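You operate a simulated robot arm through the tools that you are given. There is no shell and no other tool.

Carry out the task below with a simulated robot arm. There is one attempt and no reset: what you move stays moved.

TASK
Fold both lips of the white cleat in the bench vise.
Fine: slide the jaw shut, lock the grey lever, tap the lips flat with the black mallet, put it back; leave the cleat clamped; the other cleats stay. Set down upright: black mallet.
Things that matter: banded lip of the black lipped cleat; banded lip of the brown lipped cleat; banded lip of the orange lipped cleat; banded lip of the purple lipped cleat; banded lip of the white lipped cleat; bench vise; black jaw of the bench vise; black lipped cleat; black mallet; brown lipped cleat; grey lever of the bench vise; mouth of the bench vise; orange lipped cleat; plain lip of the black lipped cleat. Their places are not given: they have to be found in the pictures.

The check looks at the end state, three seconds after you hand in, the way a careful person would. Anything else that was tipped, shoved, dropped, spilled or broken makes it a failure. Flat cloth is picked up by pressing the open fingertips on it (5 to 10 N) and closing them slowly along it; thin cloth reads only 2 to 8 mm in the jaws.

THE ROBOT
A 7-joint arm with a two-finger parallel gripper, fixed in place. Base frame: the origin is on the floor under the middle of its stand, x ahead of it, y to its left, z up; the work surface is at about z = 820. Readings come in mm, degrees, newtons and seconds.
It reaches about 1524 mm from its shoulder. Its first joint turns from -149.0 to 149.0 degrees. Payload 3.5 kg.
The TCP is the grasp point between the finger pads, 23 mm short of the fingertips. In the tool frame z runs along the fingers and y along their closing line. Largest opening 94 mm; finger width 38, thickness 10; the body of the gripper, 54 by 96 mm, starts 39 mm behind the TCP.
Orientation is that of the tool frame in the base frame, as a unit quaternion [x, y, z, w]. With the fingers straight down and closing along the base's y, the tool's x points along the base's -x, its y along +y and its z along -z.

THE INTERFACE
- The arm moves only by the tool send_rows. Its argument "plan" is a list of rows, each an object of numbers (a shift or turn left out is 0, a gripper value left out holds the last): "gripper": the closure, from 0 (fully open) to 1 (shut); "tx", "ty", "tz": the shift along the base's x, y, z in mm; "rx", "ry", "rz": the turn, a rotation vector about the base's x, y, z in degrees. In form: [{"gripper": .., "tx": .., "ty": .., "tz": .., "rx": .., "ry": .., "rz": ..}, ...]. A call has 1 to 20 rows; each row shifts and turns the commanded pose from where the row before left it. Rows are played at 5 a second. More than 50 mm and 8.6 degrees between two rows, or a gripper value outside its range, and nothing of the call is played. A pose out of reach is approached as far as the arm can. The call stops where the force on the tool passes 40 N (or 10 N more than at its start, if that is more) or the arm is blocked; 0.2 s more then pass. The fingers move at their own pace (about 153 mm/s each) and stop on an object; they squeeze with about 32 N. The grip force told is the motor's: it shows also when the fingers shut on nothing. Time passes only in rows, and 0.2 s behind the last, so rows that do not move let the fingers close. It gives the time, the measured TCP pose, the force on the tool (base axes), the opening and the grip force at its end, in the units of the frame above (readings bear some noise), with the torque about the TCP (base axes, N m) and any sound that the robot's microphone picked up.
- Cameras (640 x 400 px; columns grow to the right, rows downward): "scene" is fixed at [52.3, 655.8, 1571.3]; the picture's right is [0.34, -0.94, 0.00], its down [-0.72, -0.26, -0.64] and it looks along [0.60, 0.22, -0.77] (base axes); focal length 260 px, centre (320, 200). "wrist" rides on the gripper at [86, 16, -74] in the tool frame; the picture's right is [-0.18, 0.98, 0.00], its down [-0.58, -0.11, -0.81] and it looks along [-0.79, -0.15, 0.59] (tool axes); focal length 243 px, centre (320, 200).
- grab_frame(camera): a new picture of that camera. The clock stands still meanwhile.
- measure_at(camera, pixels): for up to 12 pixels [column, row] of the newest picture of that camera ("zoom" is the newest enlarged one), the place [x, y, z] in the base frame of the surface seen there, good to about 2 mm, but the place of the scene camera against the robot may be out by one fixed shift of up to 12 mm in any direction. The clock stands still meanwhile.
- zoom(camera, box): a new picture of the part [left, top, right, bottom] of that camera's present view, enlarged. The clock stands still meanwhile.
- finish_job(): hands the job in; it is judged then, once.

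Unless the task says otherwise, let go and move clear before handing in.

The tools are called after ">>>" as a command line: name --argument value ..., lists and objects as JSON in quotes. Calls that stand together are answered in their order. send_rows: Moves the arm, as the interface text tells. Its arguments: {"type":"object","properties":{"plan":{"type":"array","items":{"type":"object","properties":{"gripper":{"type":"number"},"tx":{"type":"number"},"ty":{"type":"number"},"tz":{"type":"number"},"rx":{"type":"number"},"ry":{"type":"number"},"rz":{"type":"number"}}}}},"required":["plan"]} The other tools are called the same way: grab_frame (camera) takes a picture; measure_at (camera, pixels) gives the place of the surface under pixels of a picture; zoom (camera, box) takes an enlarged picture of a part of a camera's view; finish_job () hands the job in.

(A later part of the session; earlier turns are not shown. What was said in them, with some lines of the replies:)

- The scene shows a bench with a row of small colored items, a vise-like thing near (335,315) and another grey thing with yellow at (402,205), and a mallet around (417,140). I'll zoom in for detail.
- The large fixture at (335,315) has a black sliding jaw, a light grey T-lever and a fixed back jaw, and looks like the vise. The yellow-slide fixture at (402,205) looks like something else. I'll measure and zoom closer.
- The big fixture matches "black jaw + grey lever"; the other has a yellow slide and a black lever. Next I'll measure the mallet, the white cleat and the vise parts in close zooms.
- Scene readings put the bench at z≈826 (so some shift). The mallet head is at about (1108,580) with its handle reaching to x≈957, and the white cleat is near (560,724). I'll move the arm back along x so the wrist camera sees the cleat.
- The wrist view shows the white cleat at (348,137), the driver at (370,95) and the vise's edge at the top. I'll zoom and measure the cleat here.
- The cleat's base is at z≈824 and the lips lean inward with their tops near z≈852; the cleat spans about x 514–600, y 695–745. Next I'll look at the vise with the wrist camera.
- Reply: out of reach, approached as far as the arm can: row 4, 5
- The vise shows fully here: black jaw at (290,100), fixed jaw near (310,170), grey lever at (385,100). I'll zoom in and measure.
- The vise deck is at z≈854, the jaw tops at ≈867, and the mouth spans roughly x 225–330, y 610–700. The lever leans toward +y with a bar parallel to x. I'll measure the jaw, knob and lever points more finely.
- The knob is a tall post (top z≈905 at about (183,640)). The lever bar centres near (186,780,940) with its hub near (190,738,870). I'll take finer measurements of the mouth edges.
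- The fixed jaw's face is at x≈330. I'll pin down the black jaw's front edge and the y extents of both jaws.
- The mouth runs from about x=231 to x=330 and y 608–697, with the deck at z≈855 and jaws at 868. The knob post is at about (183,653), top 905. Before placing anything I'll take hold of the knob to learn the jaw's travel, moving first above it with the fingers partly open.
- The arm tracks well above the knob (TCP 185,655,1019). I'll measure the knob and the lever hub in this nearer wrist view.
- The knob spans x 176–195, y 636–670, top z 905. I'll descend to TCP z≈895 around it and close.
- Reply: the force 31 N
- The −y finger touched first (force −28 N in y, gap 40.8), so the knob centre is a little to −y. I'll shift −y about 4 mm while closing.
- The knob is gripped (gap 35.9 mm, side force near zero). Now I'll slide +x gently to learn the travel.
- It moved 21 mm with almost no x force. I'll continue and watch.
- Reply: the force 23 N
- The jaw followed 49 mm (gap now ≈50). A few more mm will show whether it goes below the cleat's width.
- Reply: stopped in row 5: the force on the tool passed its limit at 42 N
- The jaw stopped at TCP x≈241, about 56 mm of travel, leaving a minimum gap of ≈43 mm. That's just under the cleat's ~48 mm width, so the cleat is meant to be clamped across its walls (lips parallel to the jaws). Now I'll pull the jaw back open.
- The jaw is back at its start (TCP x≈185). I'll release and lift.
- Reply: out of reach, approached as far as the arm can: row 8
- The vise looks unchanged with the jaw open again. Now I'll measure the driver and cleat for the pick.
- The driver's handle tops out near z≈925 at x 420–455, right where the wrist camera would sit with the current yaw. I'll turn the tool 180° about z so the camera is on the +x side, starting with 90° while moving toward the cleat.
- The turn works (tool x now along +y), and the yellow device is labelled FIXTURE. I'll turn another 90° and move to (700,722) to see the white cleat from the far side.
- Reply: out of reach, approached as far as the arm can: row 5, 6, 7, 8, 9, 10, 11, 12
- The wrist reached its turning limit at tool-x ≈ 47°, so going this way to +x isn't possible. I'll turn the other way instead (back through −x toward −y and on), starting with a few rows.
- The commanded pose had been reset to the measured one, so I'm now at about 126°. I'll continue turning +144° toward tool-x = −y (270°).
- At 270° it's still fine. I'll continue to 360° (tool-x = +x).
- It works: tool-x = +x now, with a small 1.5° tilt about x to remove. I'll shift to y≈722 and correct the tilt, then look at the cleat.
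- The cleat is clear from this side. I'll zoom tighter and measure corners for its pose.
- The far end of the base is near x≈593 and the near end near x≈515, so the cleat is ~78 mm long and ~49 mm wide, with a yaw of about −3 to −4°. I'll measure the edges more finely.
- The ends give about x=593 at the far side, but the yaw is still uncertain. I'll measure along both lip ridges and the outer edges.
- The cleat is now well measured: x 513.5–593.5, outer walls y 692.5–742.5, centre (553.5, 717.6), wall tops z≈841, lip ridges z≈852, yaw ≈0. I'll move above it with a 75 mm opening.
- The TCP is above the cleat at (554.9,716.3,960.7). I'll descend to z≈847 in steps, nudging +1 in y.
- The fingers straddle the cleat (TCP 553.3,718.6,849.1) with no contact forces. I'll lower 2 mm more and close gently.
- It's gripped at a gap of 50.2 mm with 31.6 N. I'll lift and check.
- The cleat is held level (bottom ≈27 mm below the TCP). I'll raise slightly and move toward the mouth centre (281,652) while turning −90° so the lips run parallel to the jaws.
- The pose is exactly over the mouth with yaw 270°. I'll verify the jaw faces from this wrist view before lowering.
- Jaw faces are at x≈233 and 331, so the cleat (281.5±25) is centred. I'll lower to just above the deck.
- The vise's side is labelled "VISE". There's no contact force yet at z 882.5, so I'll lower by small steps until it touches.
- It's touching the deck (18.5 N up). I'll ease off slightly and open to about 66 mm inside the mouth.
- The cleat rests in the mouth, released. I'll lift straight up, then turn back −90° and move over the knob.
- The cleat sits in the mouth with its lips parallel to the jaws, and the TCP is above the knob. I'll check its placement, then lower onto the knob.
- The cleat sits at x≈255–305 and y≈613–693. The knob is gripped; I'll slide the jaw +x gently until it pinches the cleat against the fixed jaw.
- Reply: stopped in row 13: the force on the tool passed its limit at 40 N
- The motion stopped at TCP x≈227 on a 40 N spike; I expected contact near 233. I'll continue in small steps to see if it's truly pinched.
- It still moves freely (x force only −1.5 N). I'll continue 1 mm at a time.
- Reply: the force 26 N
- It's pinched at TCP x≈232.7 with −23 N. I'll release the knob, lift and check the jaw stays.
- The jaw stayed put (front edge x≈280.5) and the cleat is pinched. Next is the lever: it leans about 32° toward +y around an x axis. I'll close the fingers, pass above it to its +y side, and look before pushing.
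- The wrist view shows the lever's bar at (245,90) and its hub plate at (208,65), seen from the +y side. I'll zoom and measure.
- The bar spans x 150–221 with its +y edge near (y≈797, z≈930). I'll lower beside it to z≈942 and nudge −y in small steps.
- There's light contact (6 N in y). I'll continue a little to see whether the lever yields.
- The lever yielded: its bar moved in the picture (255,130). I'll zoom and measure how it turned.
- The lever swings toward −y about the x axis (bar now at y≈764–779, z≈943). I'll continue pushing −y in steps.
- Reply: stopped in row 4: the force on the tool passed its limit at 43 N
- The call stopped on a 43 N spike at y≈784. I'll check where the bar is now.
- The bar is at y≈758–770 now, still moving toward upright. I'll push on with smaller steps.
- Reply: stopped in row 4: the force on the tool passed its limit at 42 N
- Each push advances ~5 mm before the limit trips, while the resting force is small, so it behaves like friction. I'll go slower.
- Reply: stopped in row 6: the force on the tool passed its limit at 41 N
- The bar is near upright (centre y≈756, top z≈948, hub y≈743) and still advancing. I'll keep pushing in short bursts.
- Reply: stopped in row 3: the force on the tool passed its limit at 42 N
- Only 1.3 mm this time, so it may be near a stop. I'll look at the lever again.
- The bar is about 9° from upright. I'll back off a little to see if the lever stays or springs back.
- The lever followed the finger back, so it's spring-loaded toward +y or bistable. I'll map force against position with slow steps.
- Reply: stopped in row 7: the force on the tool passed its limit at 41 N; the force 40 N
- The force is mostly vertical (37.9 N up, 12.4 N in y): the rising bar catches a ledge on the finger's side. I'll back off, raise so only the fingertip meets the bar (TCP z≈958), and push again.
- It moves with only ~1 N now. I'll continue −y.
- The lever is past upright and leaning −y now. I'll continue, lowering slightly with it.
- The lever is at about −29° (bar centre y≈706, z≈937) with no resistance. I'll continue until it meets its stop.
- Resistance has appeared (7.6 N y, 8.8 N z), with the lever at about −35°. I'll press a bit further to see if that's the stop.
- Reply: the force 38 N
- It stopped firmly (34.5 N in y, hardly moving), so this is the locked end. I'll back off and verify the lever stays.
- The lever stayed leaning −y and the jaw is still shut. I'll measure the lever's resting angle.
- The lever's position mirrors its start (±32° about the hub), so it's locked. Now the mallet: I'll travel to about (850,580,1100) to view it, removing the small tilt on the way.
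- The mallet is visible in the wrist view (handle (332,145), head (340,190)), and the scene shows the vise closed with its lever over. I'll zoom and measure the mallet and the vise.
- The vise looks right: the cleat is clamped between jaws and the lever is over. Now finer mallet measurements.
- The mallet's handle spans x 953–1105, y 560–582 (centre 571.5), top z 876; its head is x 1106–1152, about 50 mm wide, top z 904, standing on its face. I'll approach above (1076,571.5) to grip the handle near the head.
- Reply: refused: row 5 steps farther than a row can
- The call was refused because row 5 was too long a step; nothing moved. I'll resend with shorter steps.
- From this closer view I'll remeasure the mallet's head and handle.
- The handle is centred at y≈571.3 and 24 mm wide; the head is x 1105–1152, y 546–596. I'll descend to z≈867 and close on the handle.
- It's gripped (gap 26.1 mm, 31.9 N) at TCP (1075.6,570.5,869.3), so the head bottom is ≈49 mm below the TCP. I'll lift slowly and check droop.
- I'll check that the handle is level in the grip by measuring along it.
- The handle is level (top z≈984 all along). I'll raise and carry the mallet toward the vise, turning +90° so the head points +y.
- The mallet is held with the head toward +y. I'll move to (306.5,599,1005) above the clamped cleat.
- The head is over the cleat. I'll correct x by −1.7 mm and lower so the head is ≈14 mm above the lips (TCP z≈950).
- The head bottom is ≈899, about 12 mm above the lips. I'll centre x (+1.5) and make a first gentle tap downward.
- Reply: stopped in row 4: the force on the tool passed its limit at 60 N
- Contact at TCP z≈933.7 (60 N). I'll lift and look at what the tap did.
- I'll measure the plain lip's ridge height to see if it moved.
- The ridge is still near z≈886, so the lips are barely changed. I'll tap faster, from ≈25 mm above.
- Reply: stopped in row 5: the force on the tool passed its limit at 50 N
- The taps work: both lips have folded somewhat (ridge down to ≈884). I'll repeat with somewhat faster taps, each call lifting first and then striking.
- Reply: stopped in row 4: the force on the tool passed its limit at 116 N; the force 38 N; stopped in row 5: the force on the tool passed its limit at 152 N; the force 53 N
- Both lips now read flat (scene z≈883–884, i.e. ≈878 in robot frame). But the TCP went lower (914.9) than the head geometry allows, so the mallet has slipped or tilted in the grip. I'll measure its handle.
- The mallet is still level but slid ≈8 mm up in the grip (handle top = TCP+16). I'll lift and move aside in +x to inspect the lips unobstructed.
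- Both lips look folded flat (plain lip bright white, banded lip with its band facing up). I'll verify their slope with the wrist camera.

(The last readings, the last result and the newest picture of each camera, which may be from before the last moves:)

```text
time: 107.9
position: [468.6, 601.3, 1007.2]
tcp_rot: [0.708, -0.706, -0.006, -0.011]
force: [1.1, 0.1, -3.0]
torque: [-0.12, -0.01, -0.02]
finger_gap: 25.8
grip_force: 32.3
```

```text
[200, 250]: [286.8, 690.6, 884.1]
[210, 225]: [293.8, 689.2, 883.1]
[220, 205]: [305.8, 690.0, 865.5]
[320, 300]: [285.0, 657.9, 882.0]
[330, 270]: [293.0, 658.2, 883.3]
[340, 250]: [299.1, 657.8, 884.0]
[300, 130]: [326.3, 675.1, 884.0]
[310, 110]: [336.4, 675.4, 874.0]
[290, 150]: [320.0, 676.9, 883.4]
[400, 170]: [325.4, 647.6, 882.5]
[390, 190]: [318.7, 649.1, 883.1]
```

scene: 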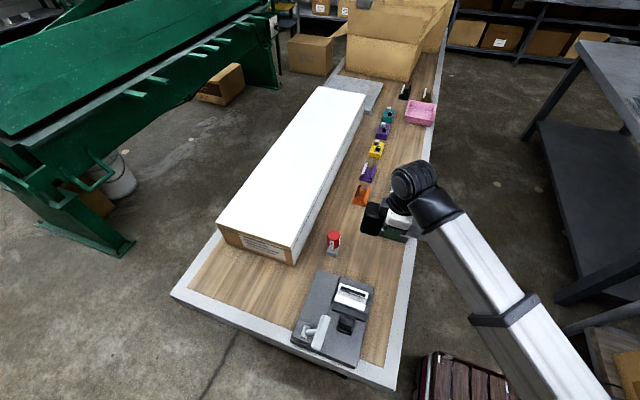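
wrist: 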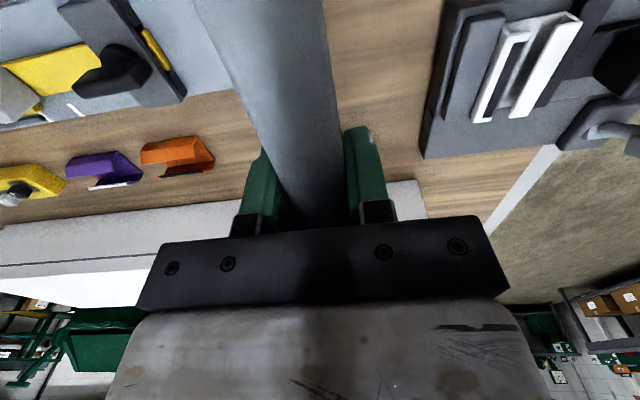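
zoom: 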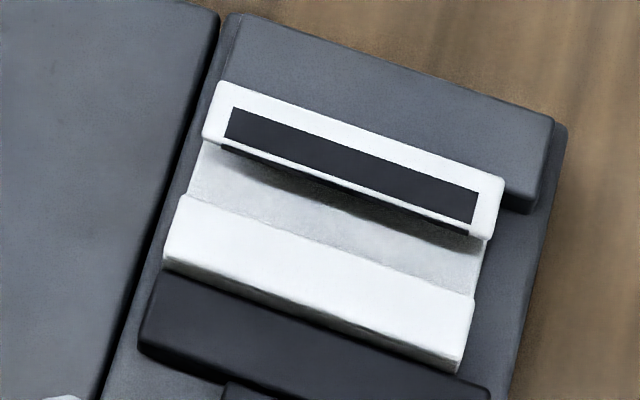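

Both lips are flat (z≈876–878 across each, the last taps bottomed out). Next I'll return the mallet; first I'll confirm it's level in the grip here.

>>> measure_at --camera "wrist" --pixels '[[230, 20], [260, 20], [300, 20], [245, 60], [280, 60], [320, 60], [290, 150], [320, 150], [310, 190], [330, 190]]'

>>> zoom --camera "scene" --box '[340, 160, 440, 260]'

>>> measure_at --camera "zoom" --pixels '[[170, 180], [215, 160], [200, 200], [180, 230], [150, 210], [210, 250], [240, 190]]'

```text
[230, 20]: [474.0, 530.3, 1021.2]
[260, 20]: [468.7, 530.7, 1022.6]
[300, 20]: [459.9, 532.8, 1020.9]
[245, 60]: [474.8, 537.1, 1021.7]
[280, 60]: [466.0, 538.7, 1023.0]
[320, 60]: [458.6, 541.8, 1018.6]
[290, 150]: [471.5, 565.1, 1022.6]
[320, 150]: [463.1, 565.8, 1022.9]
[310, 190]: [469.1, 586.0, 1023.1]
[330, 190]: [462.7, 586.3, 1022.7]
```

```text
4.00 times, centred on (390, 210) of scene
```

zoom: 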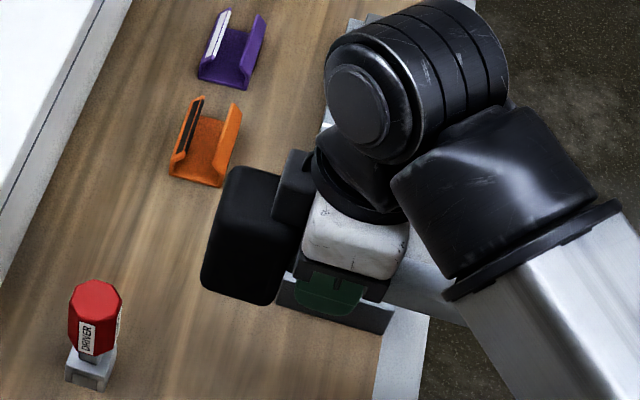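

```text
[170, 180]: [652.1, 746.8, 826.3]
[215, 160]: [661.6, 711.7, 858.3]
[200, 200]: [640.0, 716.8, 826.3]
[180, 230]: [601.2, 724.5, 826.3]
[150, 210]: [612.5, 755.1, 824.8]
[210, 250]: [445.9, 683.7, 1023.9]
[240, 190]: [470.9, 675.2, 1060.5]
```

The mallet is level (handle top ≈1022.7 along its length, TCP+15.5). I'll carry it back, turning −90°, to above its original place.

>>> send_rows --plan '[{"tz": 25, "tx": 10}, {"tz": 20, "tx": 30, "rz": -4}, {"tx": 40, "ty": -2, "rz": -8}, {"tx": 40, "ty": -2, "rz": -8}, {"tx": 40, "ty": -2, "rz": -8}, {"tx": 40, "ty": -2, "rz": -8}, {"tx": 40, "ty": -2, "rz": -8}, {"tx": 40, "ty": -2, "rz": -8}, {"tx": 40, "ty": -2, "rz": -8}, {"tx": 40, "ty": -2, "rz": -8}, {"tx": 40, "ty": -2, "rz": -8}, {"tx": 40, "ty": -3, "rz": -8}, {"tx": 40, "ty": -3, "rz": -6}, {"tx": 40, "ty": -3}, {"tx": 40, "ty": -3}, {"tx": 40, "ty": -2}, {}]'

>>> grab_frame --camera "wrist"

>>> grab_frame --camera "scene"

```text
time: 111.5
position: [1068.2, 569.6, 1052.7]
tcp_rot: [-0.001, 1.0, -0.002, 0.011]
force: [0.3, -0.6, -2.5]
torque: [0.02, 0.09, 0.0]
finger_gap: 25.8
grip_force: 31.9
```

```text
taken
```

wrist: 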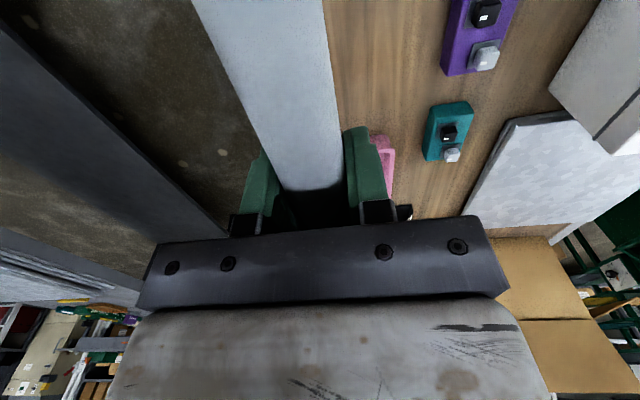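

```text
taken
```

scene: 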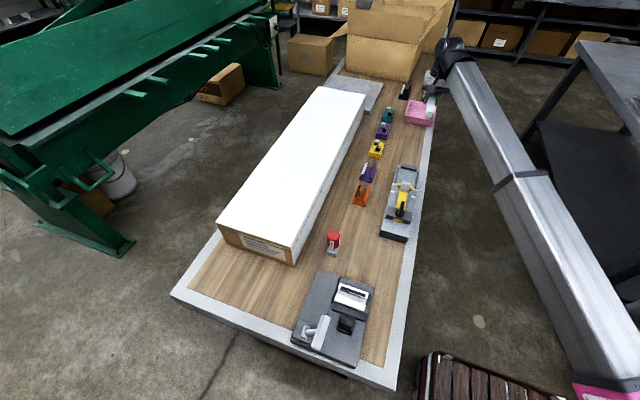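

I'll check the mallet's position in the grip: where the handle meets the head and the handle's level.

>>> zoom --camera "wrist" --box '[240, 120, 400, 230]'

>>> measure_at --camera "wrist" --pixels '[[250, 20], [290, 100], [310, 150], [310, 175], [312, 185], [312, 193], [312, 200], [300, 200], [325, 200], [230, 20], [310, 20]]'

```text
3.64 times, centred on (320, 175) of wrist
```

zoom: 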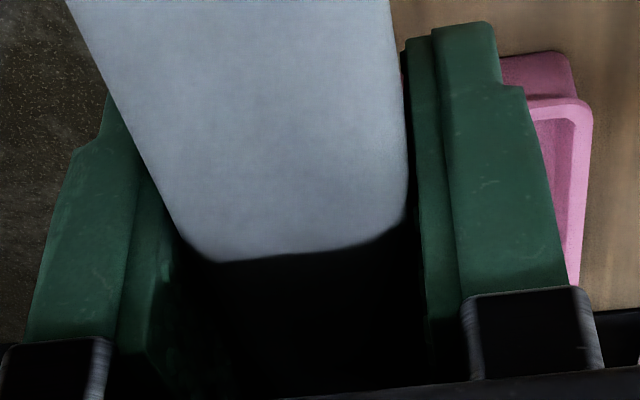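

```text
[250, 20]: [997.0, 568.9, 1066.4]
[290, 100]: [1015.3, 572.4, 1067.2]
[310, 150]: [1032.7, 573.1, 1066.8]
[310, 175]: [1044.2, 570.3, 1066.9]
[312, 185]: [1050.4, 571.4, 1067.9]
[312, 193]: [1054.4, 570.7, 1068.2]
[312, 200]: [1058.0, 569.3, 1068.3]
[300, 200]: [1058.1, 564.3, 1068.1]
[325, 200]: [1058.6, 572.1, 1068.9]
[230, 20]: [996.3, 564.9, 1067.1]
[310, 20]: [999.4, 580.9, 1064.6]
```

>>> zoom --camera "scene" --box '[395, 60, 455, 130]'

>>> measure_at --camera "zoom" --pixels '[[290, 230], [300, 260], [310, 280], [285, 300], [320, 220], [330, 250], [300, 200], [280, 320]]'

```text
5.71 times, centred on (425, 95) of scene
```

zoom: 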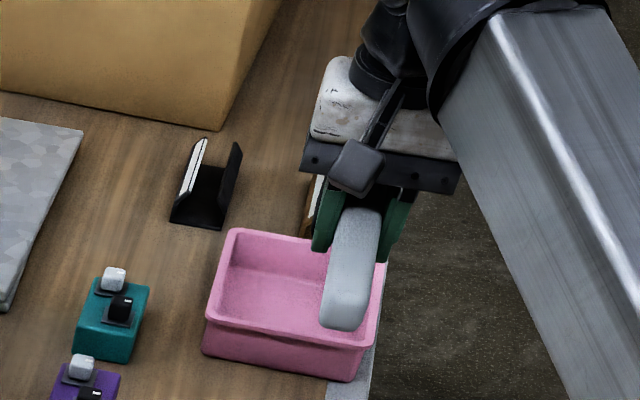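

```text
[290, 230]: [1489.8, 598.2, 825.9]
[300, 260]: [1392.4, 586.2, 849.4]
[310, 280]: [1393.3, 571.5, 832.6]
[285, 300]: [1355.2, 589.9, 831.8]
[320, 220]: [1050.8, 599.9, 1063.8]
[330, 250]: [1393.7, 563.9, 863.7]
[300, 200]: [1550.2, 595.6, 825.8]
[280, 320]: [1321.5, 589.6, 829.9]
```

>>> measure_at --camera "zoom" --pixels '[[340, 320], [345, 310], [350, 300], [355, 290], [340, 290], [345, 270], [352, 250], [362, 225], [350, 325], [330, 310]]'

```text
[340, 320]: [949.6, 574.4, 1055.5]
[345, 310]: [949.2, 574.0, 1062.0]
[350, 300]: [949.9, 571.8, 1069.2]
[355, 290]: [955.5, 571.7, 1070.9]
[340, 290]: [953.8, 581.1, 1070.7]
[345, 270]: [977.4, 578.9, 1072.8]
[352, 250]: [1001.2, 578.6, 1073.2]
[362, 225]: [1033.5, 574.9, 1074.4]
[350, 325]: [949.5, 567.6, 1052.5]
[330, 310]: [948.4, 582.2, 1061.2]
```

The handle's end sits ≈120 mm behind the TCP, about as when first gripped, so the same TCP x (≈1075.6) restores its place. I'll level by +1° about y, align and descend to ≈8 mm above contact.

>>> send_rows --plan '[{"tx": 4, "ty": 0.5, "tz": -30, "ry": 0.5}, {"tx": 3.4, "ty": 0.4, "tz": -40, "ry": 0.5}, {"tz": -40}, {"tz": -40}, {"tz": -25}, {"tz": -9}, {}]'

>>> grab_frame --camera "wrist"

>>> measure_at --camera "wrist" --pixels '[[250, 20], [290, 100], [310, 150], [310, 175], [312, 185], [312, 193], [300, 200]]'

```text
time: 113.1
position: [1075.2, 570.5, 867.7]
tcp_rot: [-0.001, 1.0, -0.002, 0.003]
force: [0.1, 0.2, -2.5]
torque: [-0.01, 0.12, 0.0]
finger_gap: 25.9
grip_force: 32.2
```

```text
taken
```

wrist: 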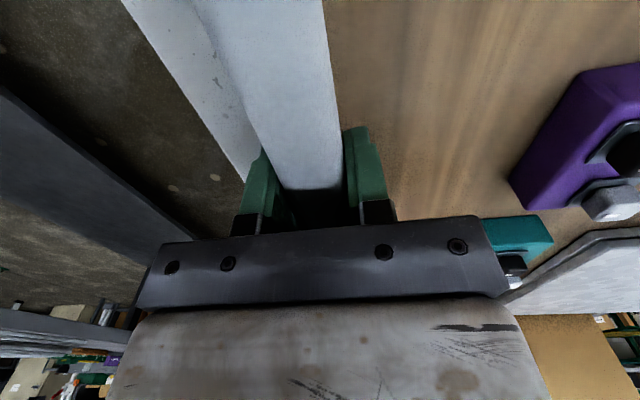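

```text
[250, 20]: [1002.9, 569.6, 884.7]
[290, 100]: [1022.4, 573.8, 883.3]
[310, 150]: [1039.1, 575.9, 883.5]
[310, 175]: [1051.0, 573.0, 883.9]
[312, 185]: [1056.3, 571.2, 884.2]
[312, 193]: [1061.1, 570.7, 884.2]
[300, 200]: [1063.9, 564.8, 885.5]
```

The handle top is level at ≈884, so about 8 mm to go. I'll lower in small steps to contact.

>>> send_rows --plan '[{"tz": -3}, {"tz": -2}, {"tz": -1}, {"tz": -1}, {}]'

```text
time: 114.3
position: [1074.6, 571.3, 860.0]
tcp_rot: [-0.001, 1.0, -0.002, 0.003]
force: [0.1, 0.0, -2.2]
torque: [0.01, 0.1, 0.03]
finger_gap: 25.8
grip_force: 31.8
```

>>> send_rows --plan '[{"tz": -0.8}, {"tz": -0.8}, {}]'

```text
time: 115.1
position: [1075.3, 572.0, 857.9]
tcp_rot: [-0.001, 1.0, -0.003, 0.003]
force: [0.6, 1.5, -2.2]
torque: [0.04, 0.13, 0.05]
finger_gap: 25.8
grip_force: 31.7
```

No contact yet (weight still −2.2 N). I'll continue by small steps.

>>> send_rows --plan '[{"tz": -0.7}, {"tz": -0.7}, {}]'

>>> grab_frame --camera "wrist"

>>> measure_at --camera "wrist" --pixels '[[250, 20], [290, 100], [310, 150], [310, 175], [312, 185], [250, 100], [370, 60]]'

```text
time: 115.9
position: [1075.7, 571.0, 859.3]
tcp_rot: [0.0, 1.0, -0.002, 0.004]
force: [0.7, -0.7, 12.2]
torque: [0.35, -0.34, -0.03]
finger_gap: 25.9
grip_force: 32.0
```

```text
taken
```

wrist: 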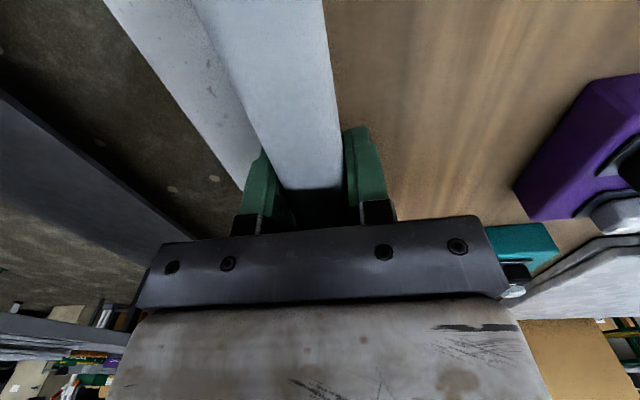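

```text
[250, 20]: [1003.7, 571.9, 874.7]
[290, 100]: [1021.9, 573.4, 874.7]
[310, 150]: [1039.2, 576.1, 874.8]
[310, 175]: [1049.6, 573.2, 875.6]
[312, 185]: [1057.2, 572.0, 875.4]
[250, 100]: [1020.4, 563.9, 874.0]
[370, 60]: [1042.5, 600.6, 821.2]
```

Contact now (12 N up), with the handle top at ≈875. I'll open the fingers gently and lift away.

>>> send_rows --plan '[{"tz": 0.4}, {"gripper": 0.71}, {"gripper": 0.66}, {"gripper": 0.58}, {"gripper": 0.45}, {"gripper": 0.3}, {}, {"tz": 15}, {"tz": 30}, {"tz": 40}, {"tz": 40}, {}]'

>>> grab_frame --camera "wrist"

>>> measure_at --camera "wrist" --pixels '[[300, 60], [325, 60], [335, 60], [312, 100], [336, 100], [300, 130], [330, 135], [358, 128], [330, 175], [360, 165], [330, 150], [345, 100]]'

```text
time: 118.5
position: [1074.9, 571.7, 982.5]
tcp_rot: [-0.001, 1.0, -0.003, 0.003]
force: [-0.1, -0.3, 1.0]
torque: [0.04, 0.01, -0.02]
finger_gap: 65.7
grip_force: 0.0
```

```text
taken
```

wrist: 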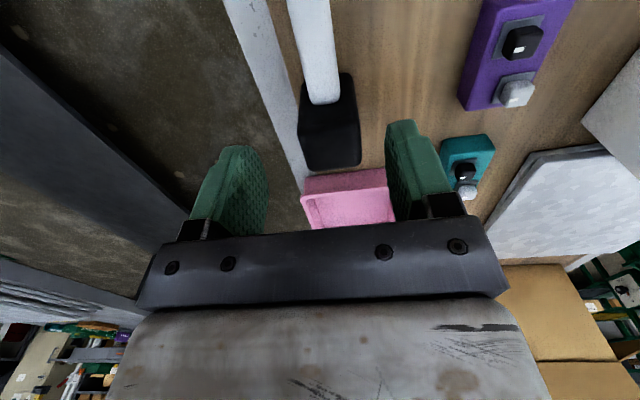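

```text
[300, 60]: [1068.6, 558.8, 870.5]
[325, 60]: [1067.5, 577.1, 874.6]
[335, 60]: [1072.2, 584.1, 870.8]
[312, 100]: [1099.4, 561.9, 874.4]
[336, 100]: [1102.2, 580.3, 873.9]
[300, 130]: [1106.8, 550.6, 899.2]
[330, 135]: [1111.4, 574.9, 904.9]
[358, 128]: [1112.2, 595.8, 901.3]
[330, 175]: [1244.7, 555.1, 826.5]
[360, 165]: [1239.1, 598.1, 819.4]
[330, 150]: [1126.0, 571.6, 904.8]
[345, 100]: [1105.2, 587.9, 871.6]
```

The mallet stands upright in its original place (head face x≈1105–1107, top z≈905). I'll move clear toward the start pose and check the whole bench.

>>> send_rows --plan '[{"tz": 40, "gripper": 0}, {"tx": -30, "ty": 15, "tz": 35}, {"tx": -40, "ty": 20, "tz": 20}, {"tx": -40, "ty": 20, "tz": 15}, {"tx": -40, "ty": 20, "tz": 15}, {"tx": -40, "ty": 20, "tz": 15}, {"tx": -40, "ty": 20, "tz": 15}, {}, {}]'

>>> grab_frame --camera "scene"

>>> grab_frame --camera "wrist"

>>> zoom --camera "scene" --box '[280, 260, 390, 370]'

>>> zoom --camera "scene" --box '[340, 80, 450, 190]'

```text
time: 120.5
position: [845.1, 686.2, 1138.0]
tcp_rot: [-0.001, 1.0, -0.002, 0.002]
force: [0.2, 0.0, -0.1]
torque: [-0.02, 0.0, 0.01]
finger_gap: 93.6
grip_force: 0.1
```

```text
taken
```

scene: 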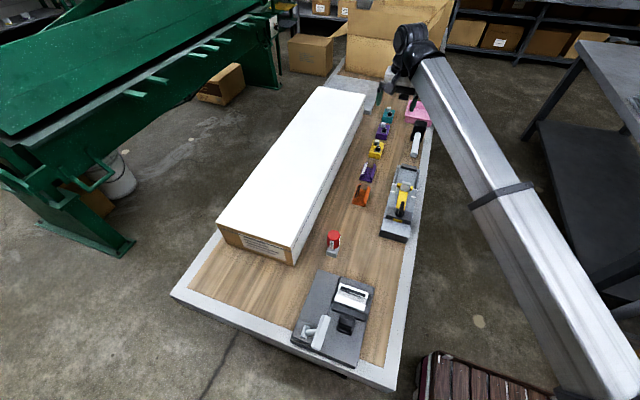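

```text
taken
```

wrist: 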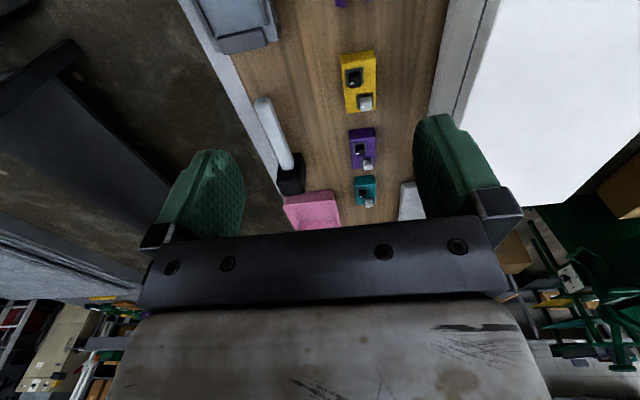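

```text
3.64 times, centred on (335, 315) of scene
```

zoom: 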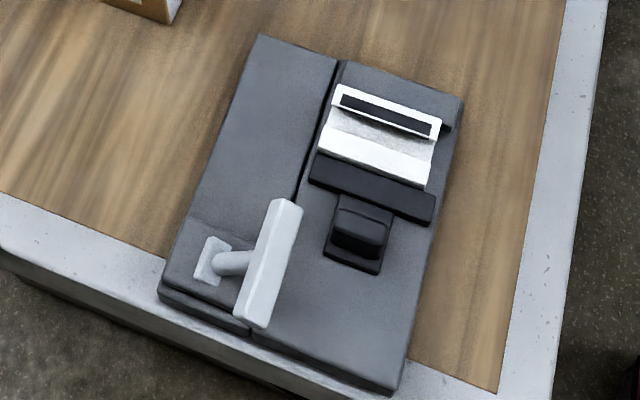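

```text
3.64 times, centred on (395, 135) of scene
```

zoom: 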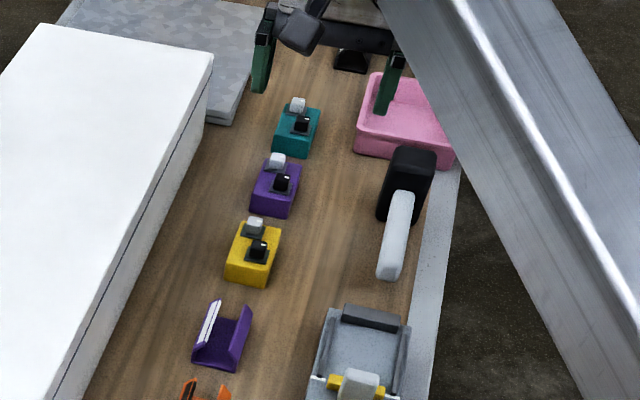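

Everything else looks unmoved, the mallet is back, the lever is over and the cleat is clamped. One last flatness check of both lips with extra points.

>>> zoom --camera "scene" --box '[330, 275, 370, 315]'

>>> measure_at --camera "zoom" --pixels '[[190, 255], [240, 275], [290, 295], [340, 315], [390, 335], [440, 350], [200, 212], [250, 230], [300, 252], [350, 270], [400, 290], [450, 305]]'

>>> measure_at --camera "zoom" --pixels '[[230, 95], [280, 110], [330, 125], [380, 145], [430, 160], [480, 185], [215, 135], [270, 155], [320, 172], [370, 190], [420, 210], [470, 228]]'

```text
10.00 times, centred on (350, 295) of scene
```

zoom: 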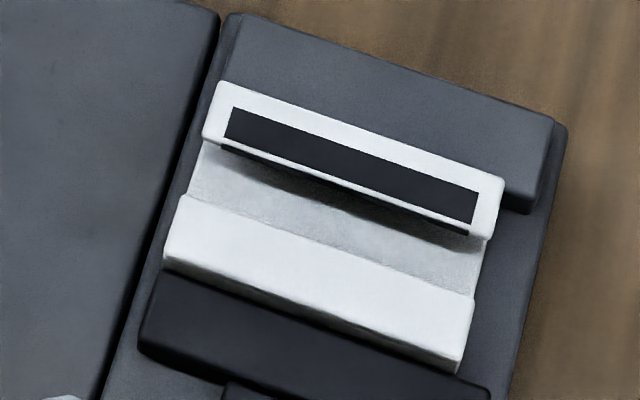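

```text
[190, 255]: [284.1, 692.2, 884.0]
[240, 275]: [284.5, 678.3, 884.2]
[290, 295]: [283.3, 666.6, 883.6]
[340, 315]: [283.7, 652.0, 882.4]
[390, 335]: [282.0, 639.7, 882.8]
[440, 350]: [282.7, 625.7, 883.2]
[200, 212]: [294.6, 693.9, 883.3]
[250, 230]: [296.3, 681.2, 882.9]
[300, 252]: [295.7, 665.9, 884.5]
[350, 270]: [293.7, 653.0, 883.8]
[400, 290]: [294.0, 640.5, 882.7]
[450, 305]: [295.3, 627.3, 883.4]
```

```text
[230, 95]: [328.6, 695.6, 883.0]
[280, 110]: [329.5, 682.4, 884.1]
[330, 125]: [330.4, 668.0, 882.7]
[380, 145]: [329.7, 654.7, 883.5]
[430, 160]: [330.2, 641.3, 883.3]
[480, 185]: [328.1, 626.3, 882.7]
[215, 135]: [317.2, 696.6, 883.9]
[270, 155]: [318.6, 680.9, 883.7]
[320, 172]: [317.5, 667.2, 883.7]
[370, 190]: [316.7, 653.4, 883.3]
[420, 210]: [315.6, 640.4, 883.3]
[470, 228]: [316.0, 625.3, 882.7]
```

Both lips read flat: outer and inner edges agree to within about 0.3 mm. The cleat is clamped, the lever is locked, the mallet stands upright in its place, and the arm is clear, so I'm handing in.

>>> finish_job

```text
The job is handed in.
```

The white cleat is clamped in the bench vise with both lips folded flat, and the job is handed in. I don't have the check's result.

- **Lips:** on each lip the outer and inner edges read the same height to within about 0.3 mm. It took one light tap and three faster ones. The last two went past the 40 N limit, peaking at 116 N and 152 N.
- **Vise:** the jaw is shut on the cleat. The grey lever was swung over to its stop and stayed there. I took that as locked and did not pull on the jaw to test it. Before placing the cleat I slid the empty jaw through its travel and back, which showed the cleat should be clamped across its walls.
- **Mallet:** it slid about 8 mm up in the grip during the taps but stayed level. It now stands upright on its face, within a few millimetres of where it was.
- **Everything else:** the other cleats, the driver, the fixture and the tray look unmoved in the final pictures. The gripper is empty and clear of the bench.
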